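You operate a simulated robot arm through the tools that you are given. There is no shell and no other tool. Be economical: measure what you need, move in short steps, check, and stop when the job is done.

Carry out the task below with a simulated robot arm. There is one attempt and no reset: what you move stays moved.

TASK
Rivet the black strap buckle, put it in the buckle tray and lay the grey one in the nest.
Fine: one stroke of the lever; leave the slide out.

It is judged by the outcome, as a careful person would: the job done as asked, and still so three seconds after it is handed in. It fails if anything else is knocked over, pushed out of place, dropped, spilled or broken.

THE ROBOT
A 7-joint arm with a two-finger parallel gripper, fixed in place. Base frame: the origin is at the foot of the arm, x ahead of it, y to its left, z up; the work surface is at about z = 0. Lengths are in m, angles in rad, forces in N, time in s.
With the tool pointing down near the work surface it reaches from about 0.24 to 0.62 m from the base axis. Its first joint turns from -1.152 to 1.152 rad. Payload 2.6 kg.
Tool frame: the origin (TCP) lies between the finger pads and is the grasp point; the fingertips stand 0.03 m ahead of it; z points along the fingers, y is the line along which they close. The gripper opens to 0.094 m. The fingers are 0.028 m wide and 0.01 m thick; the gripper's body (0.05 by 0.096 m) begins 0.055 m behind the TCP.
Orientation is that of the tool frame in the base frame, as a unit quaternion [w, x, y, z]. With the fingers straight down and closing along the base's y, the tool's x points along the base's -x, its y along +y and its z along -z.

THE INTERFACE
- The arm moves only by the tool jog_arm. Its argument "motion" is a list of rows, each a list of 3 entries, a list of its own where there are three numbers: the shift along the base's x, y, z in units of 250 mm (1.0 is 250 mm), then the turn, a rotation vector about the base's x, y, z in units of 60 degrees (1.0 is 60 degrees), then the opening, from 0 (shut) to 1 (fully open). In form: [[[dx, dy, dz], [ax, ay, az], jaw], ...]. A call has 1 to 8 rows; each row is the pose to reach, as a shift and turn from the pose commanded when the call began. A call with a number of a shift or a turn outside -1 to 1 is refused whole. A row lasts 0.2 s, in which the tool goes at most 0.05 m and 0.15 rad; a call with a longer step from one row to the next is refused whole, and so is a gripper value outside its range. A pose out of reach is approached as far as the arm can. The call stops where the force on the tool passes 40 N (or 10 N more than at its start, if that is more) or the arm is blocked; 0.2 s more then pass. The fingers move at their own pace (about 0.072 m/s each) and stop on an object; they squeeze with about 31 N. The grip force told is the motor's: it shows also when the fingers shut on nothing. Time passes only in rows, and 0.2 s behind the last, so rows that repeat a pose let the fingers close. It gives the time, the measured TCP pose, the force on the tool (base axes), the opening and the grip force at its end, in the units of the frame above (readings bear some noise), and new pictures: "show" is both (left out), scene, wrist or none.
- Cameras (640 x 400 px; columns grow to the right, rows downward): "scene" is fixed at [0.0058, 0.4126, 0.5799]; the picture's right is [-0.95, -0.31, 0.00], its down [-0.13, 0.39, -0.91] and it looks along [0.28, -0.87, -0.41] (base axes); focal length 328 px, centre (320, 200). "wrist" rides on the gripper at [-0.037, 0, -0.058] in the tool frame; the picture's right is [0.00, -1.00, 0.00], its down [0.97, 0.00, -0.24] and it looks along [0.24, 0.00, 0.97] (tool axes); focal length 218 px, centre (320, 200).
- point_at(camera, pixels): for up to 12 pixels [column, row] of the newest picture of that camera ("zoom" is the newest enlarged one), the place [x, y, z] in the base frame of the surface seen there, good to about 0.002 m. No time passes.
- inspect(camera, box): a new picture of the part [left, top, right, bottom] of that camera's present view, enlarged. No time passes.
- hand_in(): hands the job in; it is judged then, once.

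Work in short steps. Measure before you move; look again where a grasp or a placing could have gone wrong, and mend it. You have 80 turns and 120 pictures in all, the two below and enlarged ones among them. Open the gripper and draw the arm clear of the work before you hand the job in, unless the task says otherwise; then end with one line.

The tools are called by a JSON object that holds its "api" and its "payload". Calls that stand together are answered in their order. jog_arm: Moves the arm, as the interface text tells. Its arguments: {"type":"object","properties":{"motion":{"type":"array","items":{"type":"array"}},"show":{"type":"string","enum":["both","scene","wrist","none"]}},"required":["motion"]} The other tools are called the same way: point_at (camera, pixels) gives the place of the surface under pixels of a picture; inspect (camera, box) takes an enlarged picture of a part of a camera's view; hand_in () hands the job in.

At the start:

```text
time: 0.0
eef_pos: [0.2167, -0.2023, 0.4662]
tcp_rot: [0.0, 0.0, 1.0, 0.001]
contact_force: [-0.1, -0.6, 0.5]
finger_gap: 0.094
finger_force: 0.1
```

scene: 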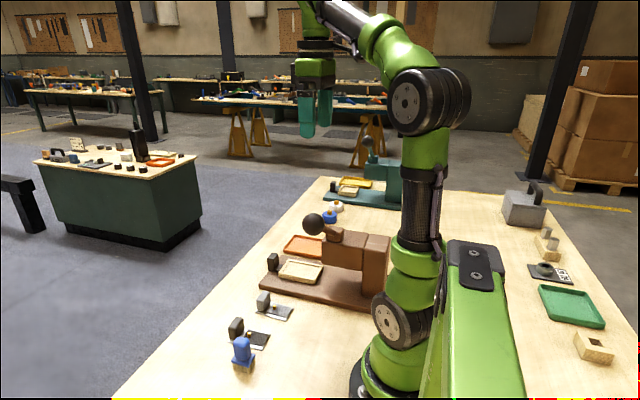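
wrist: 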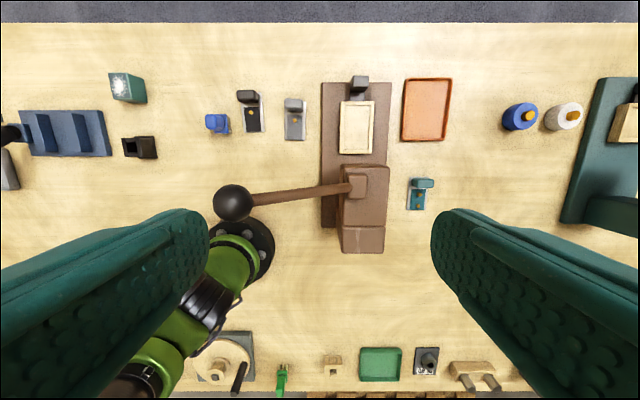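

The wrist picture shows a brown press with its lever (235,200), two strap buckles near (250,110) and (295,118), and an orange tray at (427,110). I enlarge these and measure them.

{"api": "inspect", "payload": {"camera": "wrist", "box": [190, 60, 470, 260]}}

{"api": "inspect", "payload": {"camera": "scene", "box": [210, 170, 410, 380]}}

{"api": "point_at", "payload": {"camera": "wrist", "pixels": [[247, 97], [253, 115], [295, 105], [295, 130], [356, 128], [358, 85], [427, 110], [233, 202], [355, 185], [217, 123], [421, 185], [421, 200]]}}

```text
2.00 times, centred on (330, 160) of wrist
```

zoom: 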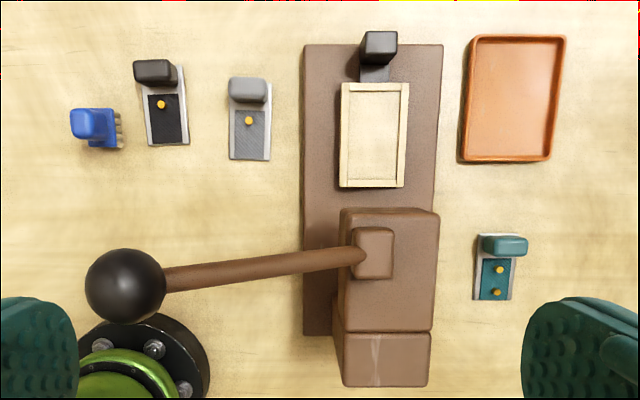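

```text
1.90 times, centred on (310, 275) of scene
```

zoom: 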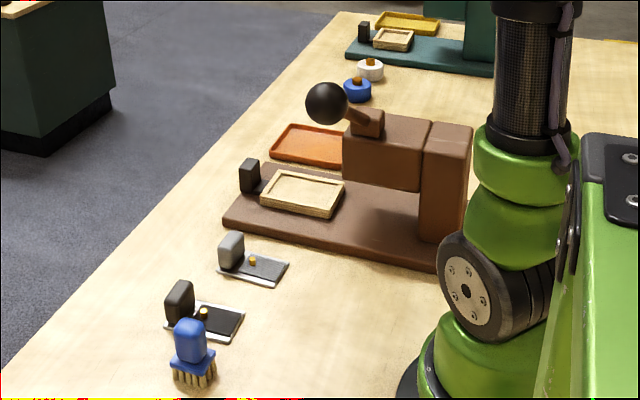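

```text
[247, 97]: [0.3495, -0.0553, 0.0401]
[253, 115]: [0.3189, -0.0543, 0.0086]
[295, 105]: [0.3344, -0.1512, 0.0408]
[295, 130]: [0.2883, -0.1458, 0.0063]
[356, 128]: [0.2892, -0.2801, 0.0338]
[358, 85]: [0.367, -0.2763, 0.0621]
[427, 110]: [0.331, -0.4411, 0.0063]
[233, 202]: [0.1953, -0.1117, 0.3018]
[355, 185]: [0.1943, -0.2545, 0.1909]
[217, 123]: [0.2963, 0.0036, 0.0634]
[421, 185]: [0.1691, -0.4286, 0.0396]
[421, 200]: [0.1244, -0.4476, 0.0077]
```

I measure the outlines of the nest, buckles, lever and tray from the same view.

{"api": "point_at", "payload": {"camera": "wrist", "pixels": [[341, 102], [374, 102], [372, 153], [341, 153], [346, 105], [369, 105], [368, 150], [345, 150], [350, 83], [323, 84], [387, 84], [323, 226]]}}

{"api": "point_at", "payload": {"camera": "wrist", "pixels": [[213, 202], [252, 202], [233, 184], [233, 220], [280, 196], [320, 190], [350, 185], [360, 210], [365, 240], [406, 80], [450, 80], [445, 138]]}}

{"api": "inspect", "payload": {"camera": "wrist", "box": [480, 60, 640, 260]}}

{"api": "inspect", "payload": {"camera": "scene", "box": [300, 130, 420, 220]}}

```text
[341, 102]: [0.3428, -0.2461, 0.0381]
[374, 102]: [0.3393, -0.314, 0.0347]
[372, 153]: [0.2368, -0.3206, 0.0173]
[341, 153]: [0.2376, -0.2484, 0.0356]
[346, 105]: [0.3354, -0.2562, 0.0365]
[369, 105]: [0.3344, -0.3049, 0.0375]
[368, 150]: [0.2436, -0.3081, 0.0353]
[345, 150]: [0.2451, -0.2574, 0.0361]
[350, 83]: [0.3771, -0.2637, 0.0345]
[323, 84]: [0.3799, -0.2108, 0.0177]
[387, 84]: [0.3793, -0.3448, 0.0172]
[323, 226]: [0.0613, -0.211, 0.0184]
```

```text
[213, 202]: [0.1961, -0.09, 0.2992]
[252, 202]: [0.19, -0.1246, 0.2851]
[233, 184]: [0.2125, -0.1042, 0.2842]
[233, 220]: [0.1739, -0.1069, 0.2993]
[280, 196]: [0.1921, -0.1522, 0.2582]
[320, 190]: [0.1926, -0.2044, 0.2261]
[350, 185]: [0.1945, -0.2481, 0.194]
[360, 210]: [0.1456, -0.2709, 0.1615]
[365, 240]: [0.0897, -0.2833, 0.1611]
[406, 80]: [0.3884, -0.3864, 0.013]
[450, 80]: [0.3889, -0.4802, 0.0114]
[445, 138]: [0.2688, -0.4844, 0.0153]
```

```text
2.00 times, centred on (560, 160) of wrist
```

zoom: 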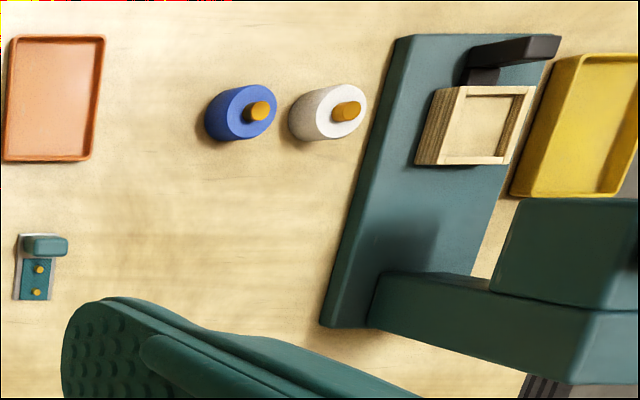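

```text
4.44 times, centred on (360, 175) of scene
```

zoom: 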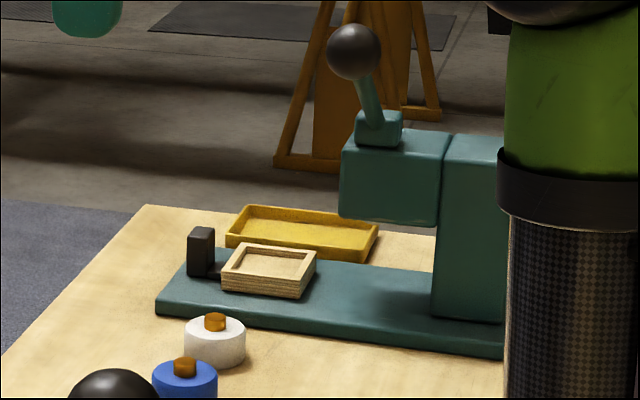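

The brown press has nest (0.24–0.34, -0.25–-0.315), slide handle (0.37,-0.276), ball about (0.195,-0.107,0.28). I move closer above the two buckles to see them.

{"api": "jog_arm", "payload": {"motion": [[[0.09, 0.07, -0.08], [0, 0, 0], 1], [[0.18, 0.14, -0.18], [0, 0, 0], 1], [[0.26, 0.22, -0.31], [0, 0, 0], 1], [[0.33, 0.3, -0.45], [0, 0, 0], 1], [[0.373, 0.37, -0.6], [0, 0, 0], 1], [[0.373, 0.41, -0.76], [0, 0, 0], 1], [[0.373, 0.41, -0.865], [0, 0, 0], 1]], "show": "both"}}

```text
time: 1.6
eef_pos: [0.3096, -0.0996, 0.248]
tcp_rot: [0.001, 0.001, 1.0, 0.0]
contact_force: [0.2, 0.4, 0.0]
finger_gap: 0.0935
finger_force: 0.1
```

scene: 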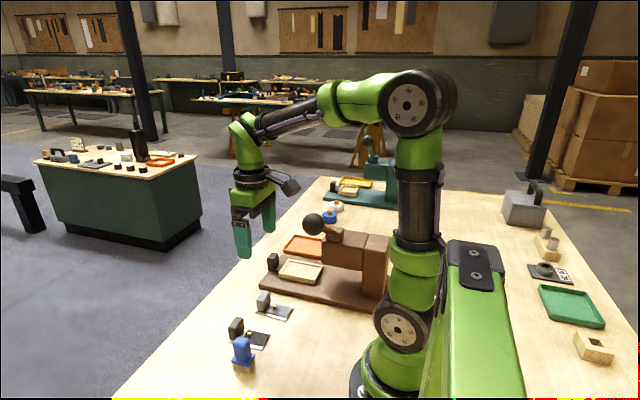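
wrist: 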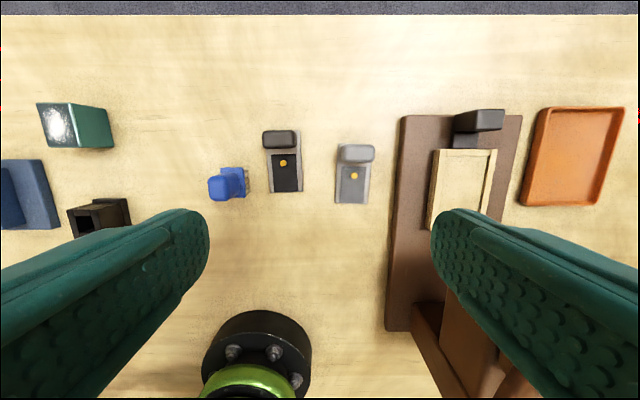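

{"api": "inspect", "payload": {"camera": "wrist", "box": [200, 100, 400, 225]}}

{"api": "point_at", "payload": {"camera": "wrist", "pixels": [[264, 133], [297, 133], [281, 137], [281, 147], [271, 193], [302, 191], [285, 180], [340, 147], [373, 147], [335, 203], [367, 203], [353, 175]]}}

{"api": "inspect", "payload": {"camera": "wrist", "box": [390, 90, 550, 240]}}

```text
3.20 times, centred on (300, 162) of wrist
```

zoom: 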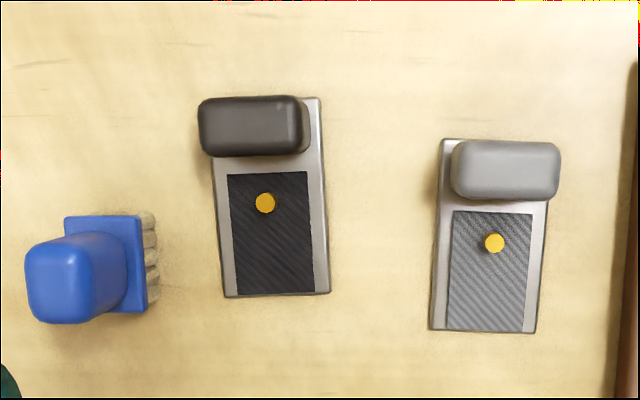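

```text
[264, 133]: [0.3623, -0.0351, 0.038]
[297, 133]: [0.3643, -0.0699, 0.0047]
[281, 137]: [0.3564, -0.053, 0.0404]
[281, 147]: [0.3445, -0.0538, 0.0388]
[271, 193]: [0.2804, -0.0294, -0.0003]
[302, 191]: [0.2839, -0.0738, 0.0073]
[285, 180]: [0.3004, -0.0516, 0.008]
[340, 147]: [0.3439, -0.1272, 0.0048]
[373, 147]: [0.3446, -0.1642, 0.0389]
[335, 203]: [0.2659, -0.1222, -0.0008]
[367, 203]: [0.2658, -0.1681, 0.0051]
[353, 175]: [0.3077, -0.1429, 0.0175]
```

```text
2.67 times, centred on (470, 165) of wrist
```

zoom: 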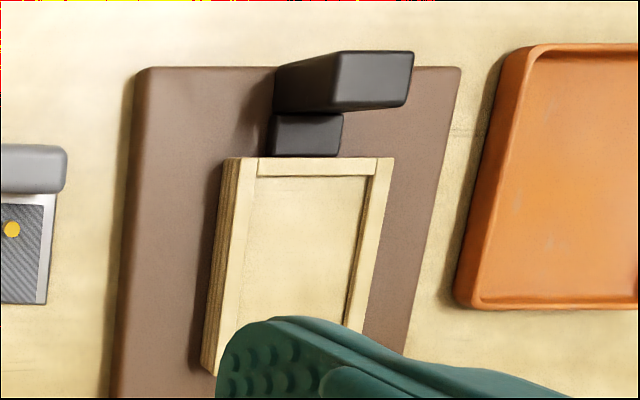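

I measure the block edges and the rivets, plus the nest's inside floor.

{"api": "point_at", "payload": {"camera": "wrist", "pixels": [[264, 141], [280, 132], [280, 144], [294, 141], [281, 148], [283, 163], [272, 175], [300, 175], [344, 154], [374, 154], [358, 145], [358, 158]]}}

{"api": "point_at", "payload": {"camera": "wrist", "pixels": [[445, 165], [465, 170], [475, 170], [481, 180], [455, 200], [460, 153], [436, 180], [487, 180], [475, 120], [500, 120], [465, 140], [490, 130]]}}

```text
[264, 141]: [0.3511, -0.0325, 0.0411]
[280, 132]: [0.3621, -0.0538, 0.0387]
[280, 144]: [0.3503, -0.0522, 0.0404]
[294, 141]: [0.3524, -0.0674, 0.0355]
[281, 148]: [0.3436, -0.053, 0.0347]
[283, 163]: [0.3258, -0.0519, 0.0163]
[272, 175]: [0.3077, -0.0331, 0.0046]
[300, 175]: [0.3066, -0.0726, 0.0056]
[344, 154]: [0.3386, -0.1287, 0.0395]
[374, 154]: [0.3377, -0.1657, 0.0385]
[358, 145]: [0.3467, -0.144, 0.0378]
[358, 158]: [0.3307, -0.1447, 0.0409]
```

```text
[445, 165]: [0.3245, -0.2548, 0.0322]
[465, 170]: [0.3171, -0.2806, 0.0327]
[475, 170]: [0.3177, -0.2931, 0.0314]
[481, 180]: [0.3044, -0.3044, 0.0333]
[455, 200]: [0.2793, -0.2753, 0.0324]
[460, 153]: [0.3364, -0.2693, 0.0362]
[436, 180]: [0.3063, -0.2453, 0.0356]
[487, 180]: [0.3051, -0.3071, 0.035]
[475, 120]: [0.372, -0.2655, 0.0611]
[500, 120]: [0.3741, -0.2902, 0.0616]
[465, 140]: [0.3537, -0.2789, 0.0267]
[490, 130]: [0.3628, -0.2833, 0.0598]
```

Black block centre is about (0.3535,-0.0505), top z 0.04, yawed +0.05. I move above it with the jaws part open and check.

{"api": "jog_arm", "payload": {"motion": [[[0.09, 0.1, -0.15], [0, 0, 0.0477], 0.66], [[0.1756, 0.1964, -0.3], [0, 0, 0.0477], 0.66], [[0.1756, 0.1964, -0.46], [0, 0, 0.0477], 0.66], [[0.1756, 0.1964, -0.6], [0, 0, 0.0477], 0.66]], "show": "wrist"}}

```text
refused: row 1 steps farther than a row can; nothing moved
```

{"api": "jog_arm", "payload": {"motion": [[[0.08, 0.09, -0.12], [0, 0, 0.0477], 0.66], [[0.1756, 0.1964, -0.24], [0, 0, 0.0477], 0.66], [[0.1756, 0.1964, -0.42], [0, 0, 0.0477], 0.66], [[0.1756, 0.1964, -0.6], [0, 0, 0.0477], 0.66]], "show": "wrist"}}

```text
time: 2.6
eef_pos: [0.3526, -0.0501, 0.098]
tcp_rot: [0.0, -0.024, 1.0, 0.0]
contact_force: [-0.6, -0.2, -0.2]
finger_gap: 0.0618
finger_force: 0.0
```

wrist: 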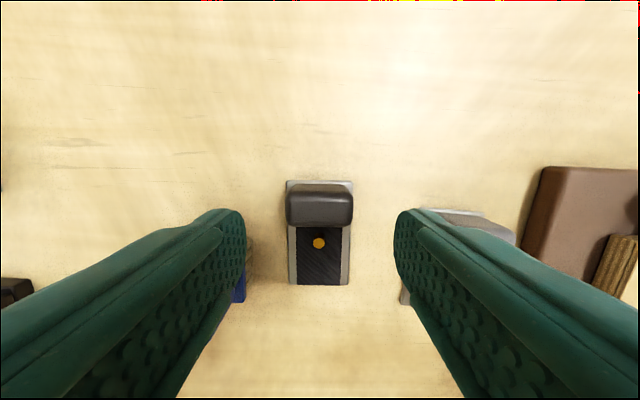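

Jaws are square and centred on the black block (320,205). I go down 5 cm and close.

{"api": "jog_arm", "payload": {"motion": [[[0, 0, -0.1], [0, 0, 0], 0.66], [[0.002, 0, -0.2], [0, 0, 0], 0.66], [[0.002, 0, -0.2], [0, 0, 0], 0.2], [[0.002, 0, -0.2], [0, 0, 0], 0.2], [[0.002, 0, -0.2], [0, 0, 0], 0.2]], "show": "wrist"}}

```text
time: 3.8
eef_pos: [0.3534, -0.0502, 0.0492]
tcp_rot: [0.0, -0.025, 1.0, 0.0]
contact_force: [-0.1, -0.6, 0.4]
finger_gap: 0.0393
finger_force: 30.9
```

wrist: 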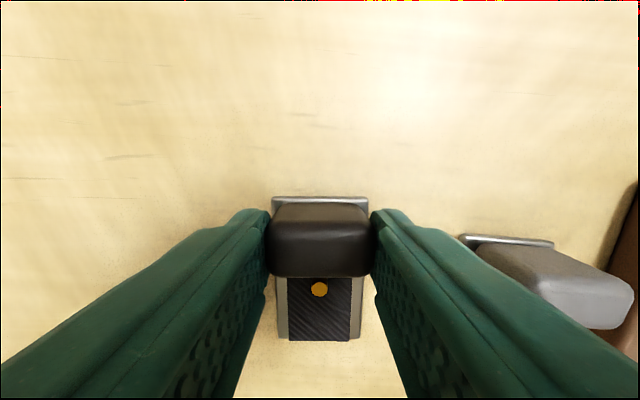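

Gripped (gap 0.039). I measure the plate's ends relative to the tool, then lift.

{"api": "point_at", "payload": {"camera": "wrist", "pixels": [[290, 199], [350, 199], [300, 340], [340, 340], [277, 320], [362, 320], [275, 201], [366, 201]]}}

{"api": "jog_arm", "payload": {"motion": [[[0, 0, 0.12], [0, 0, 0], 0.2], [[0, 0, 0.28], [0, 0, -0.02], 0.2], [[-0.02, -0.12, 0.36], [0, 0, -0.0477], 0.2], [[-0.04, -0.28, 0.36], [0, 0, -0.0477], 0.2], [[-0.06, -0.46, 0.36], [0, 0, -0.0477], 0.2], [[-0.1, -0.64, 0.36], [0, 0, -0.0477], 0.2], [[-0.132, -0.8, 0.36], [0, 0, -0.0477], 0.2], [[-0.132, -0.92, 0.36], [0, 0, -0.0477], 0.2]], "show": "wrist"}}

```text
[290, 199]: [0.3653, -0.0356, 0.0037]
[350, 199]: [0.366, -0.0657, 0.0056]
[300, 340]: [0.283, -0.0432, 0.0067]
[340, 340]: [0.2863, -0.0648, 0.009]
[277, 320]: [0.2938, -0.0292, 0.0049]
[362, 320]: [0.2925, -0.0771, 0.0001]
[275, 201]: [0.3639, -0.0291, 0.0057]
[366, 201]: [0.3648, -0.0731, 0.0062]
```

```text
time: 5.6
eef_pos: [0.3209, -0.2812, 0.1399]
tcp_rot: [0.0, 0.0, 1.0, 0.0]
contact_force: [-0.3, 0.1, -0.7]
finger_gap: 0.0186
finger_force: 0.0
```

wrist: 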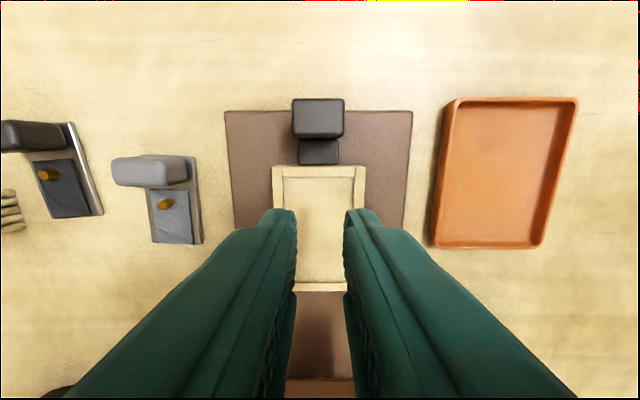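

The block slipped out: the black buckle is still on the table at (65,180) with the jaws at 0.0186. While here I measure the nest, then look for the buckle again.

{"api": "point_at", "payload": {"camera": "wrist", "pixels": [[284, 172], [355, 172], [284, 200], [355, 200], [320, 177], [320, 174], [320, 287], [320, 281], [320, 230], [320, 120], [320, 152], [320, 166]]}}

{"api": "jog_arm", "payload": {"motion": [[[0, 0.1, 0.05], [0, 0, 0], 0.3], [[0, 0.28, 0.05], [0, 0, 0], 0.4], [[0.03, 0.46, 0.05], [0, 0, 0.01], 0.66], [[0.06, 0.64, 0.05], [0, 0, 0.03], 0.66], [[0.09, 0.8, 0], [0, 0, 0.0477], 0.66], [[0.13, 0.925, -0.1], [0, 0, 0.0477], 0.66], [[0.13, 0.925, -0.16], [0, 0, 0.0477], 0.66]], "show": "both"}}

```text
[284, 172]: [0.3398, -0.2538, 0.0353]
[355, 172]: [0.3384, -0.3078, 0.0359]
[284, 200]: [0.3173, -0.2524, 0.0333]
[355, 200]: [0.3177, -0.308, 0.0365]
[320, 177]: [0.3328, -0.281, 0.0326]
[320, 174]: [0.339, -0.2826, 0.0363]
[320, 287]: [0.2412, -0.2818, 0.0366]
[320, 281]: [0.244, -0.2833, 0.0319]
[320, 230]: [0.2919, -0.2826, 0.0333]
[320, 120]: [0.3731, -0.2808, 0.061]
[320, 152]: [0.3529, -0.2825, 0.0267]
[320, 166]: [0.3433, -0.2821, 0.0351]
```

```text
time: 7.2
eef_pos: [0.3538, -0.0481, 0.0999]
tcp_rot: [0.0, -0.025, 1.0, 0.001]
contact_force: [-0.4, -0.3, -0.6]
finger_gap: 0.0619
finger_force: 0.1
```

scene: 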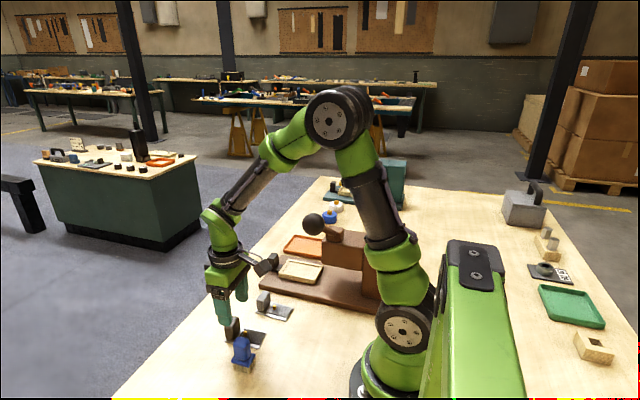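
wrist: 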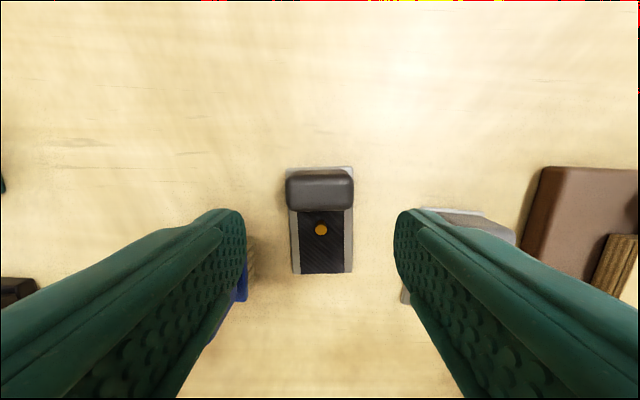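

{"api": "point_at", "payload": {"camera": "wrist", "pixels": [[320, 168], [320, 176], [320, 200], [320, 208], [288, 192], [352, 192], [305, 271], [340, 271], [291, 250], [353, 250], [352, 170], [288, 170]]}}

{"api": "inspect", "payload": {"camera": "scene", "box": [190, 270, 300, 380]}}

```text
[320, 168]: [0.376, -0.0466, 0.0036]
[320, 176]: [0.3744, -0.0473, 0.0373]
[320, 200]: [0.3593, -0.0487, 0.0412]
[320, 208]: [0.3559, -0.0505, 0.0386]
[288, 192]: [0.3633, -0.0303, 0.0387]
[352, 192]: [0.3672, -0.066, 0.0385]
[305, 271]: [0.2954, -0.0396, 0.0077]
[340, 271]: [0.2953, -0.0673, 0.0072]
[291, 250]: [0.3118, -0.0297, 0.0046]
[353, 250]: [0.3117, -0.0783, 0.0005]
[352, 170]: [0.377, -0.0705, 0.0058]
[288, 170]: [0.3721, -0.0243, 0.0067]
```

```text
3.64 times, centred on (245, 325) of scene
```

zoom: 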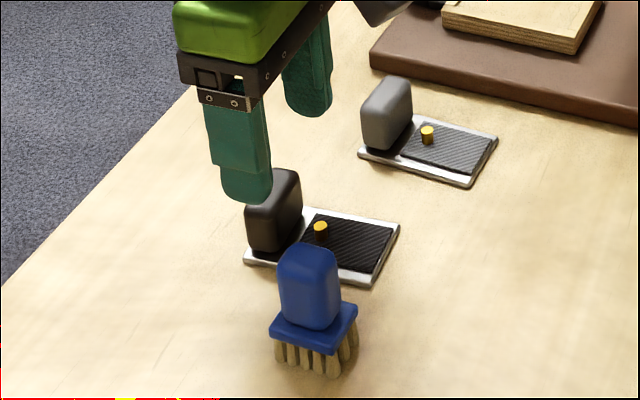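

The buckle slid about 1 cm to +x; block centre is now x≈0.365. I grip lower this time (tips just above the plate), squeeze fully and lift slowly.

{"api": "jog_arm", "payload": {"motion": [[[0.045, -0.002, -0.1], [0, 0, 0], 0.66], [[0.045, -0.002, -0.2], [0, 0, 0], 0.66], [[0.045, -0.002, -0.246], [0, 0, 0], 0.66], [[0.045, -0.002, -0.246], [0, 0, 0], 0], [[0.045, -0.002, -0.246], [0, 0, 0], 0], [[0.045, -0.002, -0.246], [0, 0, 0], 0], [[0.045, -0.002, -0.246], [0, 0, 0], 0]], "show": "wrist"}}

{"api": "jog_arm", "payload": {"motion": [[[0, 0, 0.01], [0, 0, 0], 0], [[0, 0, 0.025], [0, 0, 0], 0], [[0, 0, 0.04], [0, 0, 0], 0], [[0, 0, 0.06], [0, 0, 0], 0], [[0, 0, 0.08], [0, 0, 0], 0]], "show": "both"}}

```text
time: 8.8
eef_pos: [0.3636, -0.0488, 0.0382]
tcp_rot: [0.001, -0.024, 1.0, 0.0]
contact_force: [-0.4, 0.1, -0.5]
finger_gap: 0.0436
finger_force: 31.2
```

wrist: 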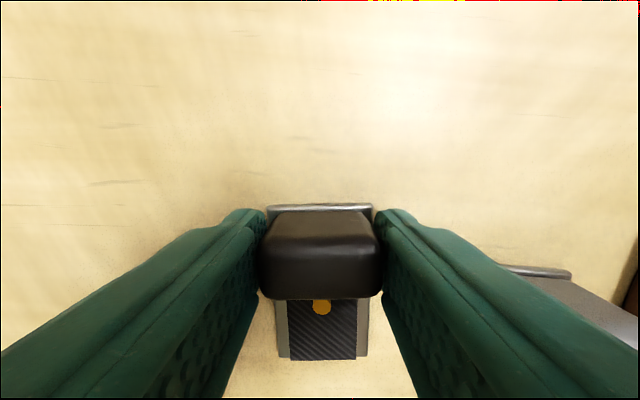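

```text
time: 10.0
eef_pos: [0.365, -0.0491, 0.0571]
tcp_rot: [0.0, -0.026, 1.0, 0.0]
contact_force: [-0.4, -0.9, -0.5]
finger_gap: 0.0434
finger_force: 31.1
```

scene: 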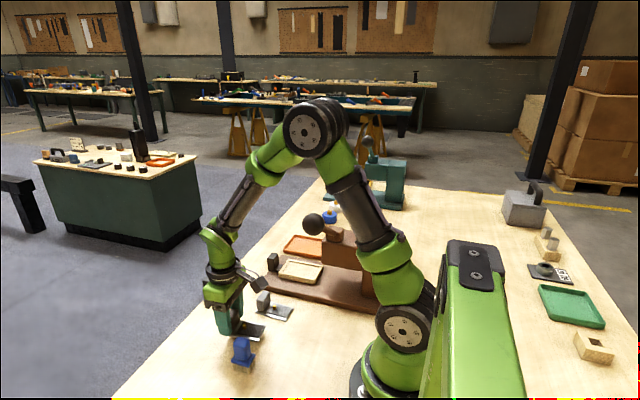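
wrist: 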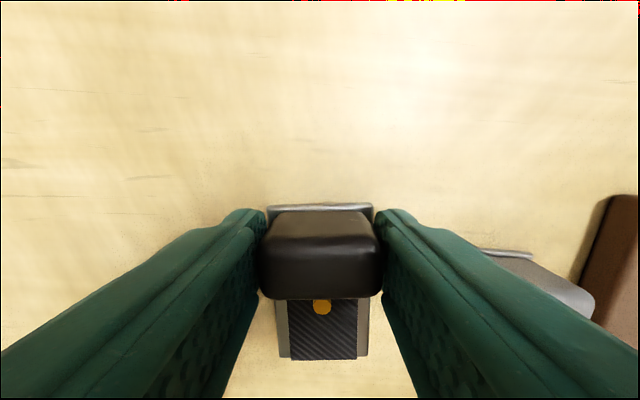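

Held this time. I measure the plate relative to the tool.

{"api": "point_at", "payload": {"camera": "wrist", "pixels": [[290, 207], [350, 206], [280, 356], [366, 355], [300, 359], [345, 359], [276, 320], [369, 320], [270, 209], [371, 207]]}}

{"api": "jog_arm", "payload": {"motion": [[[0, 0, 0.05], [0, 0, 0], 0], [[0, 0, 0.11], [0, 0, 0], 0], [[0, 0, 0.18], [0, 0, 0], 0], [[0, 0, 0.25], [0, 0, 0], 0], [[0, -0.06, 0.28], [0, 0, -0.015], 0], [[0, -0.14, 0.28], [0, 0, -0.03], 0], [[-0.02, -0.23, 0.28], [0, 0, -0.0477], 0], [[-0.04, -0.32, 0.28], [0, 0, -0.0477], 0]], "show": "wrist"}}

```text
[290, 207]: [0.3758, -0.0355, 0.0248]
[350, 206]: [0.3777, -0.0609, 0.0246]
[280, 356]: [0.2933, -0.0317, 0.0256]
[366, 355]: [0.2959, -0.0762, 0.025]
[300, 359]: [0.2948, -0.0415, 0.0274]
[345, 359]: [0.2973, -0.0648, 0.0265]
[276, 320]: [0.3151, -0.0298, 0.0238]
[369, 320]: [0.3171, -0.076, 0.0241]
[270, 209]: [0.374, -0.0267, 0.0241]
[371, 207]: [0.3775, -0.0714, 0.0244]
```

```text
time: 11.8
eef_pos: [0.3541, -0.1297, 0.1276]
tcp_rot: [0.0, 0.0, 1.0, 0.001]
contact_force: [0.4, 0.2, -0.7]
finger_gap: 0.0437
finger_force: 30.8
```

wrist: 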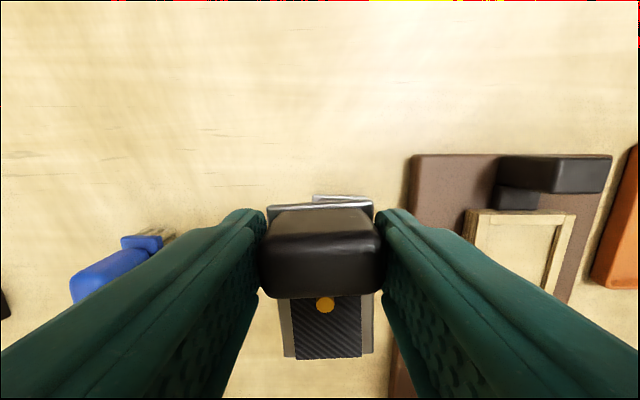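

{"api": "point_at", "payload": {"camera": "wrist", "pixels": [[285, 352], [371, 350], [280, 310], [373, 310], [269, 208], [371, 205], [300, 205], [330, 358]]}}

{"api": "inspect", "payload": {"camera": "wrist", "box": [240, 180, 400, 380]}}

```text
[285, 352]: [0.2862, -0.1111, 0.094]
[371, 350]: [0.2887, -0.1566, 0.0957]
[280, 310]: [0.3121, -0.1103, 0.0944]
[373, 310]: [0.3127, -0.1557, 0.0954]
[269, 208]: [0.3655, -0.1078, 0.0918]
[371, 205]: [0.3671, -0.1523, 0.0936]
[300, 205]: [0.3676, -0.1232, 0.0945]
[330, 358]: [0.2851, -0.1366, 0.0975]
```

```text
2.00 times, centred on (320, 280) of wrist
```

zoom: 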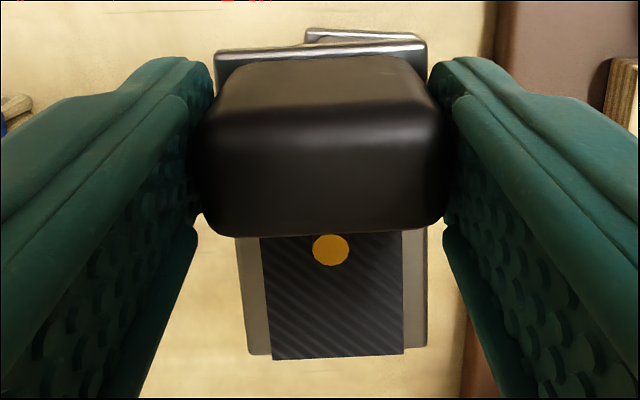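

The buckle still has +0.047 yaw; I turn the tool back by that and carry it above the nest, centring on (0.2885,-0.281).

{"api": "jog_arm", "payload": {"motion": [[[-0.02, -0.08, 0], [0, 0, -0.015], 0], [[-0.05, -0.19, 0], [0, 0, -0.03], 0], [[-0.08, -0.31, 0], [0, 0, -0.045], 0], [[-0.11, -0.43, 0], [0, 0, -0.045], 0], [[-0.14, -0.54, 0], [0, 0, -0.045], 0], [[-0.152, -0.601, 0], [0, 0, -0.045], 0], [[-0.152, -0.601, 0], [0, 0, -0.045], 0]], "show": "wrist"}}

```text
time: 13.4
eef_pos: [0.3161, -0.28, 0.1276]
tcp_rot: [-0.001, 0.024, 1.0, 0.0]
contact_force: [0.0, 0.0, -0.3]
finger_gap: 0.0436
finger_force: 31.6
```

wrist: 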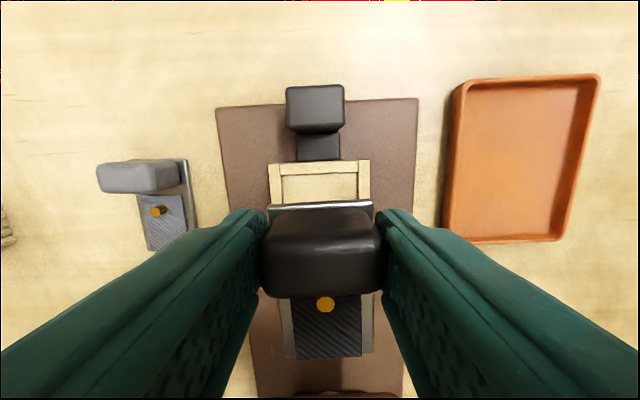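

{"api": "point_at", "payload": {"camera": "wrist", "pixels": [[286, 352], [371, 350], [281, 310], [374, 310], [269, 208], [371, 205], [300, 205], [330, 358], [282, 176], [358, 176], [320, 168], [284, 190]]}}

```text
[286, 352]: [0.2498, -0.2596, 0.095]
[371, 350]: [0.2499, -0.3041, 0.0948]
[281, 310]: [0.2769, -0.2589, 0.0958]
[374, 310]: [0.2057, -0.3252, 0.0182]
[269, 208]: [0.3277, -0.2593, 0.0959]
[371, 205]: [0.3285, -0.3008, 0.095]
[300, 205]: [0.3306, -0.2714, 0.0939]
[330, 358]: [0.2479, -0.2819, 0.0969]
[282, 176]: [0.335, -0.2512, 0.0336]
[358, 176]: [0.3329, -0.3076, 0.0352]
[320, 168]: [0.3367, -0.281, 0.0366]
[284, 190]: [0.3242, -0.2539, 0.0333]
```

Plate is centred over the nest at (0.289,-0.281). I lower it gently.

{"api": "jog_arm", "payload": {"motion": [[[0, 0, -0.08], [0, 0, 0], 0], [[0, 0, -0.15], [0, 0, 0], 0], [[0, 0, -0.19], [0, 0, 0], 0], [[0, 0, -0.21], [0, 0, 0], 0], [[0, 0, -0.221], [0, 0, 0], 0], [[0, 0, -0.228], [0, 0, 0], 0]], "show": "wrist"}}

```text
time: 14.8
eef_pos: [0.3161, -0.2797, 0.0715]
tcp_rot: [0.0, 0.024, 1.0, 0.0]
contact_force: [0.3, 0.0, -1.8]
finger_gap: 0.0435
finger_force: 30.5
```

wrist: 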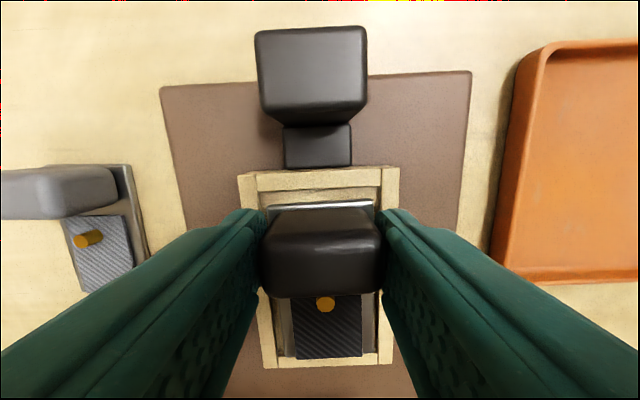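

It sits inside the rim with slight contact. I ease down 1 mm, release and lift straight up.

{"api": "jog_arm", "payload": {"motion": [[[0, 0, -0.004], [0, 0, 0], 0], [[0, 0, -0.004], [0, 0, 0], 0.58], [[0, 0, -0.004], [0, 0, 0], 0.58], [[0, 0, 0.06], [0, 0, 0], 0.6], [[0, 0, 0.2], [0, 0, 0], 0.6], [[0, 0, 0.38], [0, 0, 0.045], 0.6]], "show": "wrist"}}

```text
time: 16.2
eef_pos: [0.3167, -0.279, 0.1661]
tcp_rot: [-0.001, 0.0, 1.0, 0.0]
contact_force: [0.1, 1.4, -0.4]
finger_gap: 0.0563
finger_force: 0.0
```

wrist: 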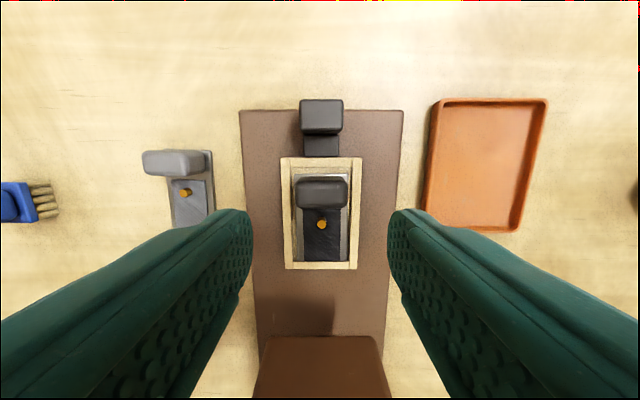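

{"api": "inspect", "payload": {"camera": "wrist", "box": [250, 90, 400, 280]}}

{"api": "inspect", "payload": {"camera": "scene", "box": [230, 190, 400, 320]}}

{"api": "point_at", "payload": {"camera": "wrist", "pixels": [[296, 240], [347, 240], [322, 258], [322, 265], [322, 225], [320, 176], [322, 195], [322, 104], [322, 125], [302, 115], [341, 115], [322, 340]]}}

```text
2.11 times, centred on (325, 185) of wrist
```

zoom: 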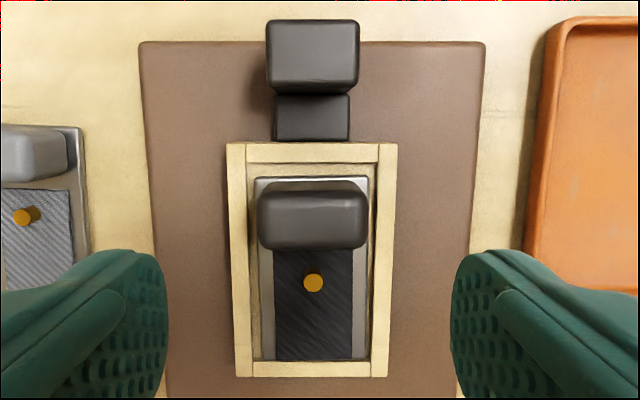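

```text
3.08 times, centred on (315, 255) of scene
```

zoom: 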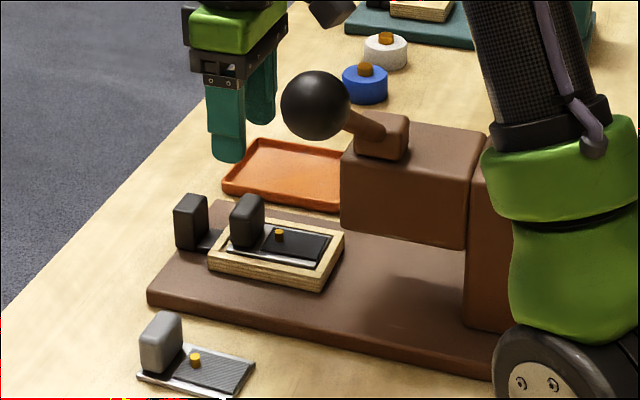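

```text
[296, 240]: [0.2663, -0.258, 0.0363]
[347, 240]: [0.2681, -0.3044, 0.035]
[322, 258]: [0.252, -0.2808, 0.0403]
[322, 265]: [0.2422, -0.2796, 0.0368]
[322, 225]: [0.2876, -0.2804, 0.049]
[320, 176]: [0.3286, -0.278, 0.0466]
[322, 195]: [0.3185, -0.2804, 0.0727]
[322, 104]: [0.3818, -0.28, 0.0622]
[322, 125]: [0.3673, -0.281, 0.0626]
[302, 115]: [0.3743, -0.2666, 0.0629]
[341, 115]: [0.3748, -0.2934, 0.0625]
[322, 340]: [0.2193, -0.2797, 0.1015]
```

The black buckle is seated with its rivet at (0.288,-0.280). I check the head's underside height before pushing the slide in.

{"api": "point_at", "payload": {"camera": "zoom", "pixels": [[343, 225], [343, 232], [400, 236], [460, 242], [400, 245], [345, 165], [475, 310], [468, 240], [250, 200], [315, 105], [385, 245], [345, 130]]}}

{"api": "inspect", "payload": {"camera": "scene", "box": [300, 200, 400, 310]}}

```text
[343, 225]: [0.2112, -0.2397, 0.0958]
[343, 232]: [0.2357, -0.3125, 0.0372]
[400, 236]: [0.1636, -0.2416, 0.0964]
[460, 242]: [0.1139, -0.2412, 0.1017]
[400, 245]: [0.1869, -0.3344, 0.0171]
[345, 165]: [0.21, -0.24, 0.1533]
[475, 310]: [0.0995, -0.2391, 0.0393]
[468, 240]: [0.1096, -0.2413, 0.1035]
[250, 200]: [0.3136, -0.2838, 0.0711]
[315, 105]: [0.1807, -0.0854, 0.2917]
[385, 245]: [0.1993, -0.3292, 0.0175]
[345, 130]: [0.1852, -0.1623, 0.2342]
```

```text
3.64 times, centred on (350, 255) of scene
```

zoom: 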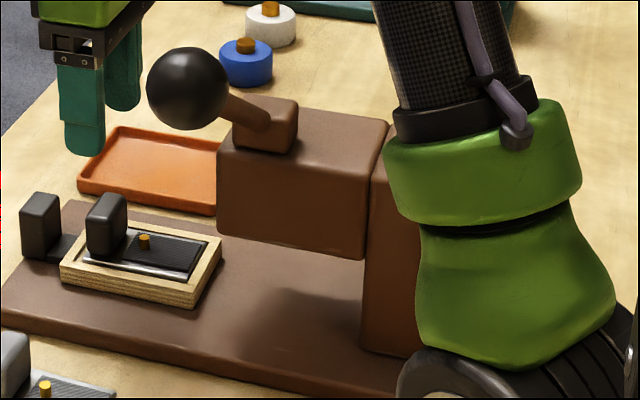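

Underside is at z≈0.095, block top 0.072, so it clears. I now grip the slide handle at (0.3745,-0.281).

{"api": "jog_arm", "payload": {"motion": [[[0.12, -0.006, 0], [0, 0, 0], 0.55], [[0.231, -0.006, -0.05], [0, 0, 0], 0.55], [[0.231, -0.006, -0.2], [0, 0, 0], 0.55], [[0.231, -0.006, -0.33], [0, 0, 0], 0.55], [[0.231, -0.006, -0.424], [0, 0, 0], 0.55], [[0.231, -0.006, -0.424], [0, 0, 0], 0], [[0.231, -0.006, -0.424], [0, 0, 0], 0], [[0.231, -0.006, -0.424], [0, 0, 0], 0]], "show": "wrist"}}

```text
time: 18.0
eef_pos: [0.3736, -0.2795, 0.0603]
tcp_rot: [0.0, 0.0, 1.0, 0.002]
contact_force: [-3.9, 12.7, 2.1]
finger_gap: 0.0361
finger_force: 44.7
```

wrist: 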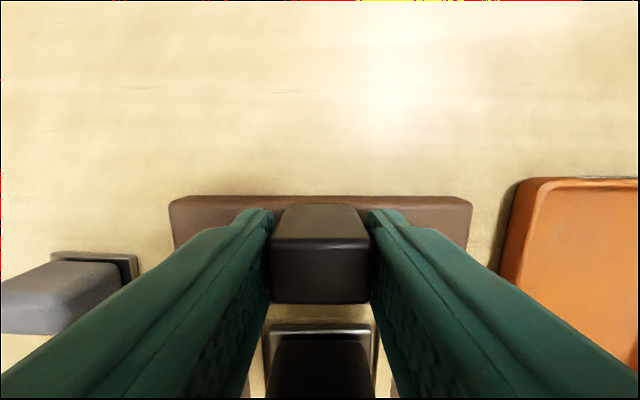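

Handle gripped (gap 0.036), with a side force of 12.7 N in y; I relieve that with a small +y shift and push the slide in along -x.

{"api": "jog_arm", "payload": {"motion": [[[0, 0.006, 0], [0, 0, 0], 0], [[-0.06, 0.006, 0], [0, 0, 0], 0], [[-0.14, 0.006, 0], [0, 0, 0], 0], [[-0.22, 0.006, 0], [0, 0, 0], 0], [[-0.3, 0.006, 0], [0, 0, 0], 0], [[-0.36, 0.006, 0], [0, 0, 0], 0]], "show": "both"}}

```text
time: 19.1
eef_pos: [0.3161, -0.2812, 0.062]
tcp_rot: [0.004, -0.004, 1.0, -0.005]
contact_force: [3.5, -0.9, -3.2]
finger_gap: 0.0359
finger_force: 45.1
stopped in row 5: the force on the tool passed its limit (the readings are from after the stop); the commanded pose is now the measured one
```

scene: 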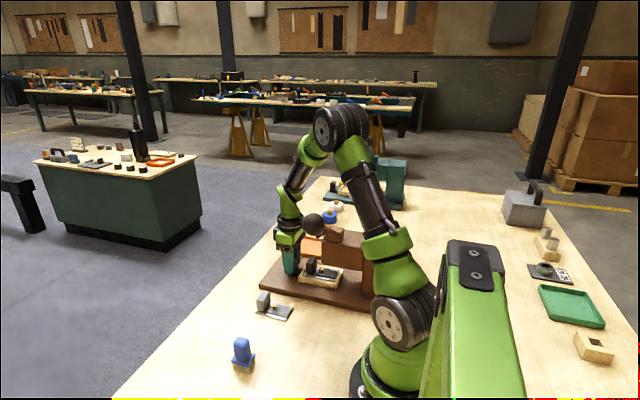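
wrist: 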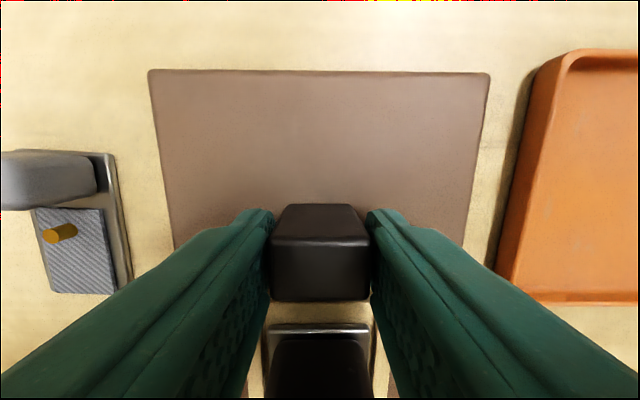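

The slide stopped after 58 mm with rivet at about x=0.230. I look at why.

{"api": "inspect", "payload": {"camera": "scene", "box": [240, 170, 400, 310]}}

{"api": "inspect", "payload": {"camera": "wrist", "box": [230, 190, 410, 400]}}

```text
2.86 times, centred on (320, 240) of scene
```

zoom: 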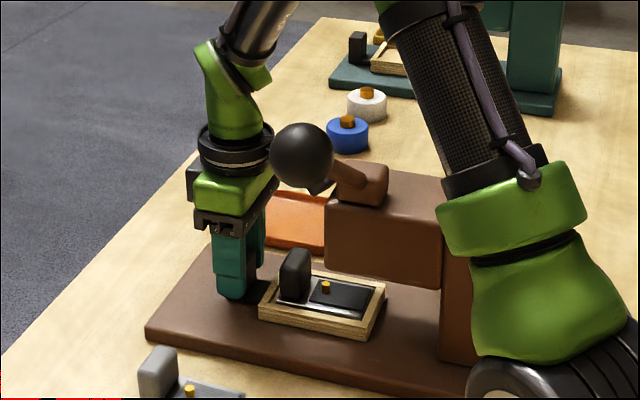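

```text
1.90 times, centred on (320, 295) of wrist
```

zoom: 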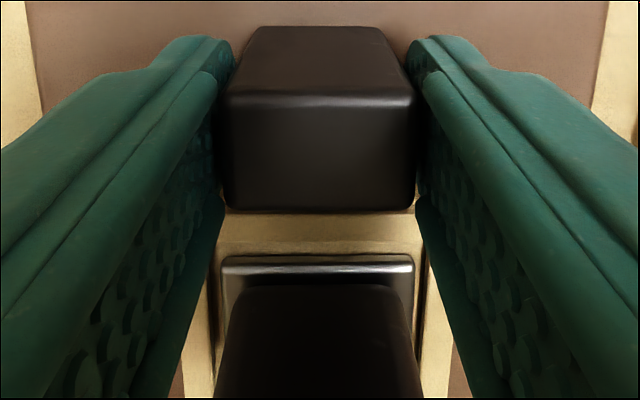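

Nothing visibly blocks; I push on more slowly to learn whether this is an end stop.

{"api": "jog_arm", "payload": {"motion": [[[-0.02, 0, -0.004], [0, 0, 0], 0], [[-0.04, 0, -0.004], [0, 0, 0], 0], [[-0.06, 0, -0.004], [0, 0, 0], 0], [[-0.08, 0, -0.004], [0, 0, 0], 0], [[-0.1, 0, -0.004], [0, 0, 0], 0], [[-0.12, 0, -0.004], [0, 0, 0], 0], [[-0.14, 0, -0.004], [0, 0, 0], 0], [[-0.16, 0, -0.004], [0, 0, 0], 0]], "show": "wrist"}}

```text
time: 19.6
eef_pos: [0.3156, -0.2807, 0.0621]
tcp_rot: [0.008, -0.007, 1.0, -0.007]
contact_force: [8.6, -3.5, -1.3]
finger_gap: 0.0363
finger_force: 44.8
stopped in row 2: the force on the tool passed its limit (the readings are from after the stop); the commanded pose is now the measured one
```

wrist: 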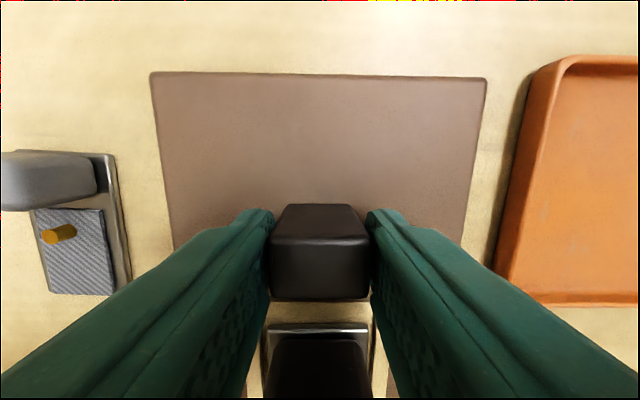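

It is a hard block. I release the handle, back off to +x and tilt the wrist camera to look under the press head.

{"api": "jog_arm", "payload": {"motion": [[[0.004, 0, 0], [0, 0, 0], 0.55], [[0.004, 0, 0], [0, 0, 0], 0.6], [[0.02, 0, 0.12], [0, 0, 0], 0.6], [[0.12, 0, 0.22], [0, 0.1, 0], 0.6], [[0.22, 0, 0.26], [0, 0.24, 0], 0.6], [[0.34, 0, 0.26], [0, 0.38, 0], 0.6], [[0.42, 0, 0.24], [0, 0.52, 0], 0.6], [[0.46, 0, 0.22], [0, 0.66, 0], 1.0]], "show": "both"}}

```text
time: 21.4
eef_pos: [0.4401, -0.2751, 0.2641]
tcp_rot: [-0.201, -0.011, 0.977, -0.072]
contact_force: [-0.6, 0.6, -0.2]
finger_gap: 0.0941
finger_force: 0.0
stopped in row 8: the arm was blocked; the commanded pose is now the measured one
out of reach, approached as far as the arm can: row 8
```

scene: 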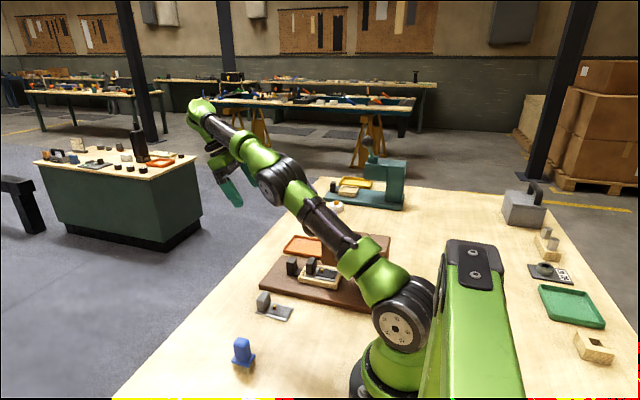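
wrist: 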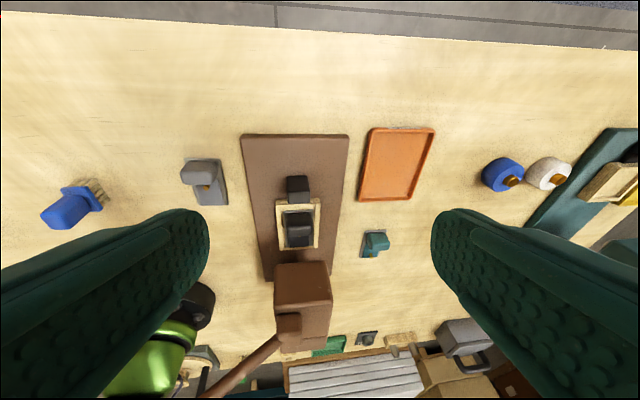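

{"api": "inspect", "payload": {"camera": "scene", "box": [240, 180, 420, 320]}}

{"api": "inspect", "payload": {"camera": "wrist", "box": [200, 120, 400, 400]}}

{"api": "point_at", "payload": {"camera": "wrist", "pixels": [[298, 265], [298, 280], [298, 290], [283, 240], [314, 240], [296, 250], [297, 184], [280, 340], [245, 366], [225, 384], [276, 270], [330, 270]]}}

```text
2.86 times, centred on (330, 250) of scene
```

zoom: 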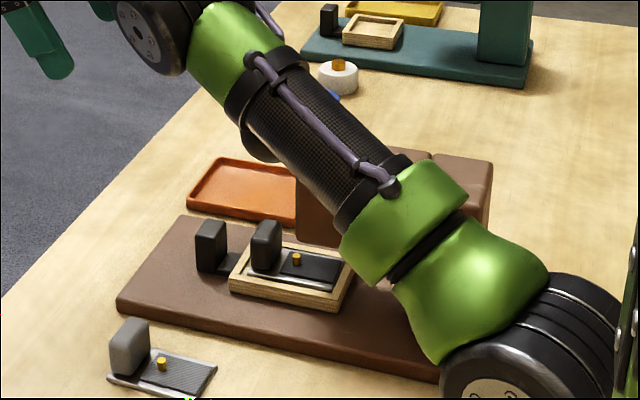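

```text
1.43 times, centred on (300, 260) of wrist
```

zoom: 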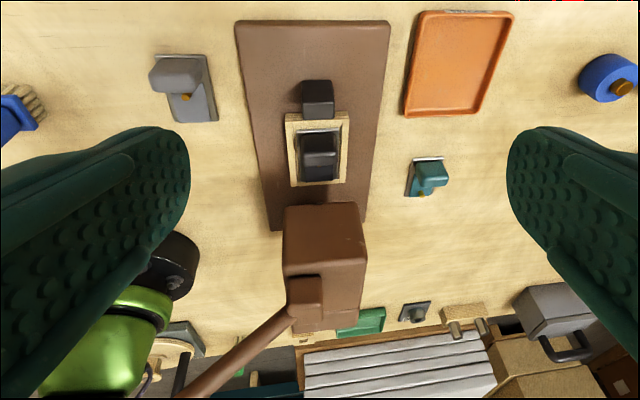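

```text
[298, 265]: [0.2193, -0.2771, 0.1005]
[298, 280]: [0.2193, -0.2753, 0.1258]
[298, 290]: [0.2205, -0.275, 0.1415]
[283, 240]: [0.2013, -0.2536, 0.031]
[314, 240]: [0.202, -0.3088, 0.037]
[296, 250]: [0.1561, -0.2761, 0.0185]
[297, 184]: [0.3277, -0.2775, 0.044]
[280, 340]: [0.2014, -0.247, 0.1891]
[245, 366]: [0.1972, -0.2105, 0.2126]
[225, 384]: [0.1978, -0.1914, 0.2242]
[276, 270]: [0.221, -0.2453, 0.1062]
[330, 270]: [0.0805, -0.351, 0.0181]
```

The arm stretched low over the lever, which is risky. I draw back up and in, undoing the tilt.

{"api": "jog_arm", "payload": {"motion": [[[-0.06, 0, 0.08], [0.035, -0.097, -0.005], 1], [[-0.16, 0, 0.16], [0.07, -0.194, -0.01], 1], [[-0.28, 0, 0.22], [0.104, -0.29, -0.016], 1], [[-0.4, 0, 0.26], [0.1386, -0.387, -0.021], 1], [[-0.5, 0, 0.26], [0.1386, -0.387, -0.021], 1]], "show": "both"}}

```text
time: 22.6
eef_pos: [0.3146, -0.2769, 0.3205]
tcp_rot: [-0.007, -0.002, 1.0, 0.004]
contact_force: [0.4, 0.7, 1.0]
finger_gap: 0.0941
finger_force: 0.0
```

scene: 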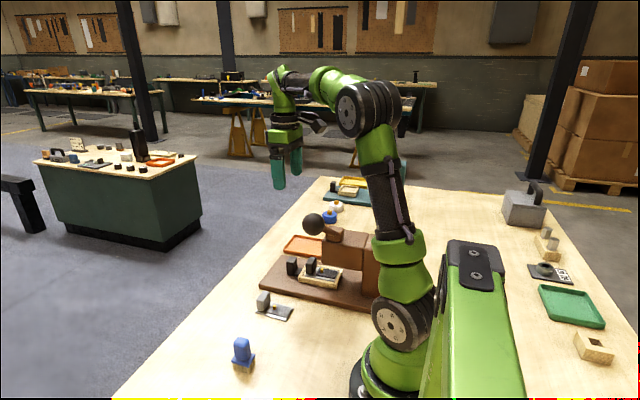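
wrist: 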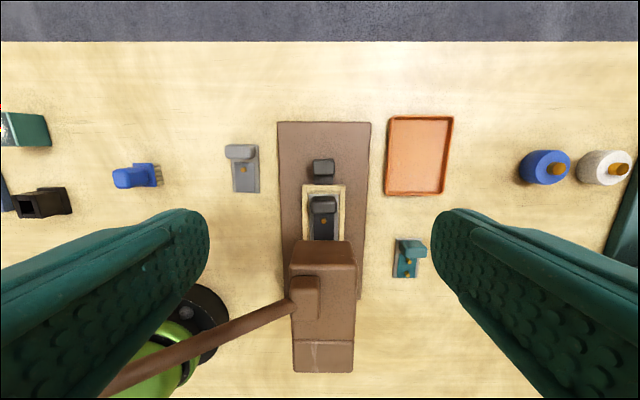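

{"api": "inspect", "payload": {"camera": "scene", "box": [250, 200, 390, 310]}}

{"api": "point_at", "payload": {"camera": "scene", "pixels": [[314, 224], [331, 232], [310, 262], [292, 260], [325, 277], [305, 272], [340, 272], [320, 283], [340, 265]]}}

```text
3.64 times, centred on (320, 255) of scene
```

zoom: 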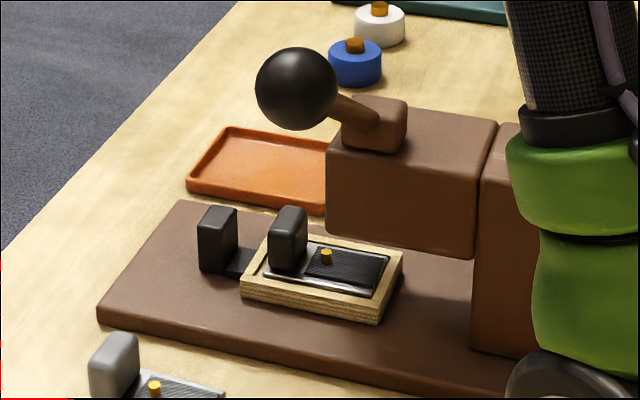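

```text
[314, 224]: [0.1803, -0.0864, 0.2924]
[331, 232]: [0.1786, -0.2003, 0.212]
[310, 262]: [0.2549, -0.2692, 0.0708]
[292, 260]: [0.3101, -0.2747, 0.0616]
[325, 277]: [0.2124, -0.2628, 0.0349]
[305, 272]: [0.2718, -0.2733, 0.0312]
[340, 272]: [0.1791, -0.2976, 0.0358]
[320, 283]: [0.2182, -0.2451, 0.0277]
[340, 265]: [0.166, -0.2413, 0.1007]
```

Lever and everything else are unchanged; the slide is 58 mm in. I will push the handle from behind with shut fingers, low down, to see if it really is the end stop.

{"api": "jog_arm", "payload": {"motion": [[[0.1, -0.016, -0.1], [0, 0, 0], 0.6], [[0.182, -0.016, -0.24], [0, 0, 0], 0.2], [[0.182, -0.016, -0.42], [0, 0, 0], 0], [[0.182, -0.016, -0.6], [0, 0, 0], 0], [[0.182, -0.016, -0.78], [0, 0, 0], 0], [[0.182, -0.016, -0.92], [0, 0, 0], 0], [[0.182, -0.016, -1.0], [0, 0, 0], 0]], "show": "none"}}

{"api": "jog_arm", "payload": {"motion": [[[0, 0, -0.06], [0, 0, 0], 0], [[-0.05, 0, -0.06], [0, 0, 0], 0], [[-0.09, 0, -0.06], [0, 0, 0], 0], [[-0.12, 0, -0.06], [0, 0, 0], 0], [[-0.15, 0, -0.06], [0, 0, 0], 0], [[-0.18, 0, -0.06], [0, 0, 0], 0], [[-0.22, 0, -0.06], [0, 0, 0], 0], [[-0.26, 0, -0.06], [0, 0, 0], 0]], "show": "both"}}

```text
time: 24.2
eef_pos: [0.3615, -0.2796, 0.0709]
tcp_rot: [-0.008, -0.002, 1.0, 0.005]
contact_force: [0.5, 0.4, 0.7]
finger_gap: 0.0
finger_force: 31.6
```

```text
time: 25.8
eef_pos: [0.3152, -0.2775, 0.0592]
tcp_rot: [0.0, -0.01, 1.0, 0.002]
contact_force: [-0.2, 0.2, 0.6]
finger_gap: 0.0
finger_force: 30.7
stopped in row 8: the force on the tool passed its limit (the readings are from after the stop); the commanded pose is now the measured one
```

scene: 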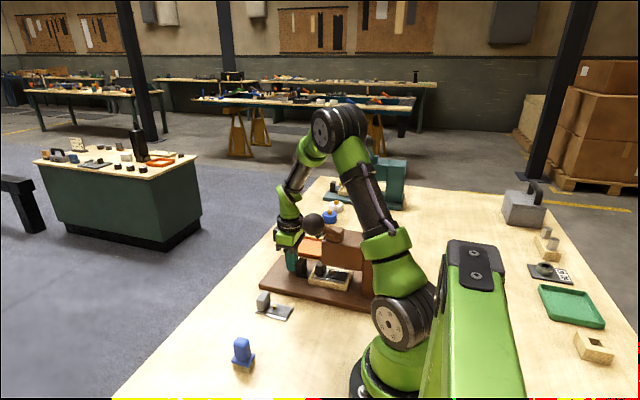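
wrist: 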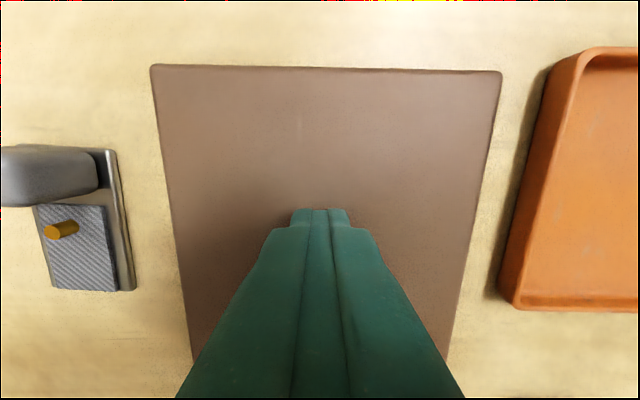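

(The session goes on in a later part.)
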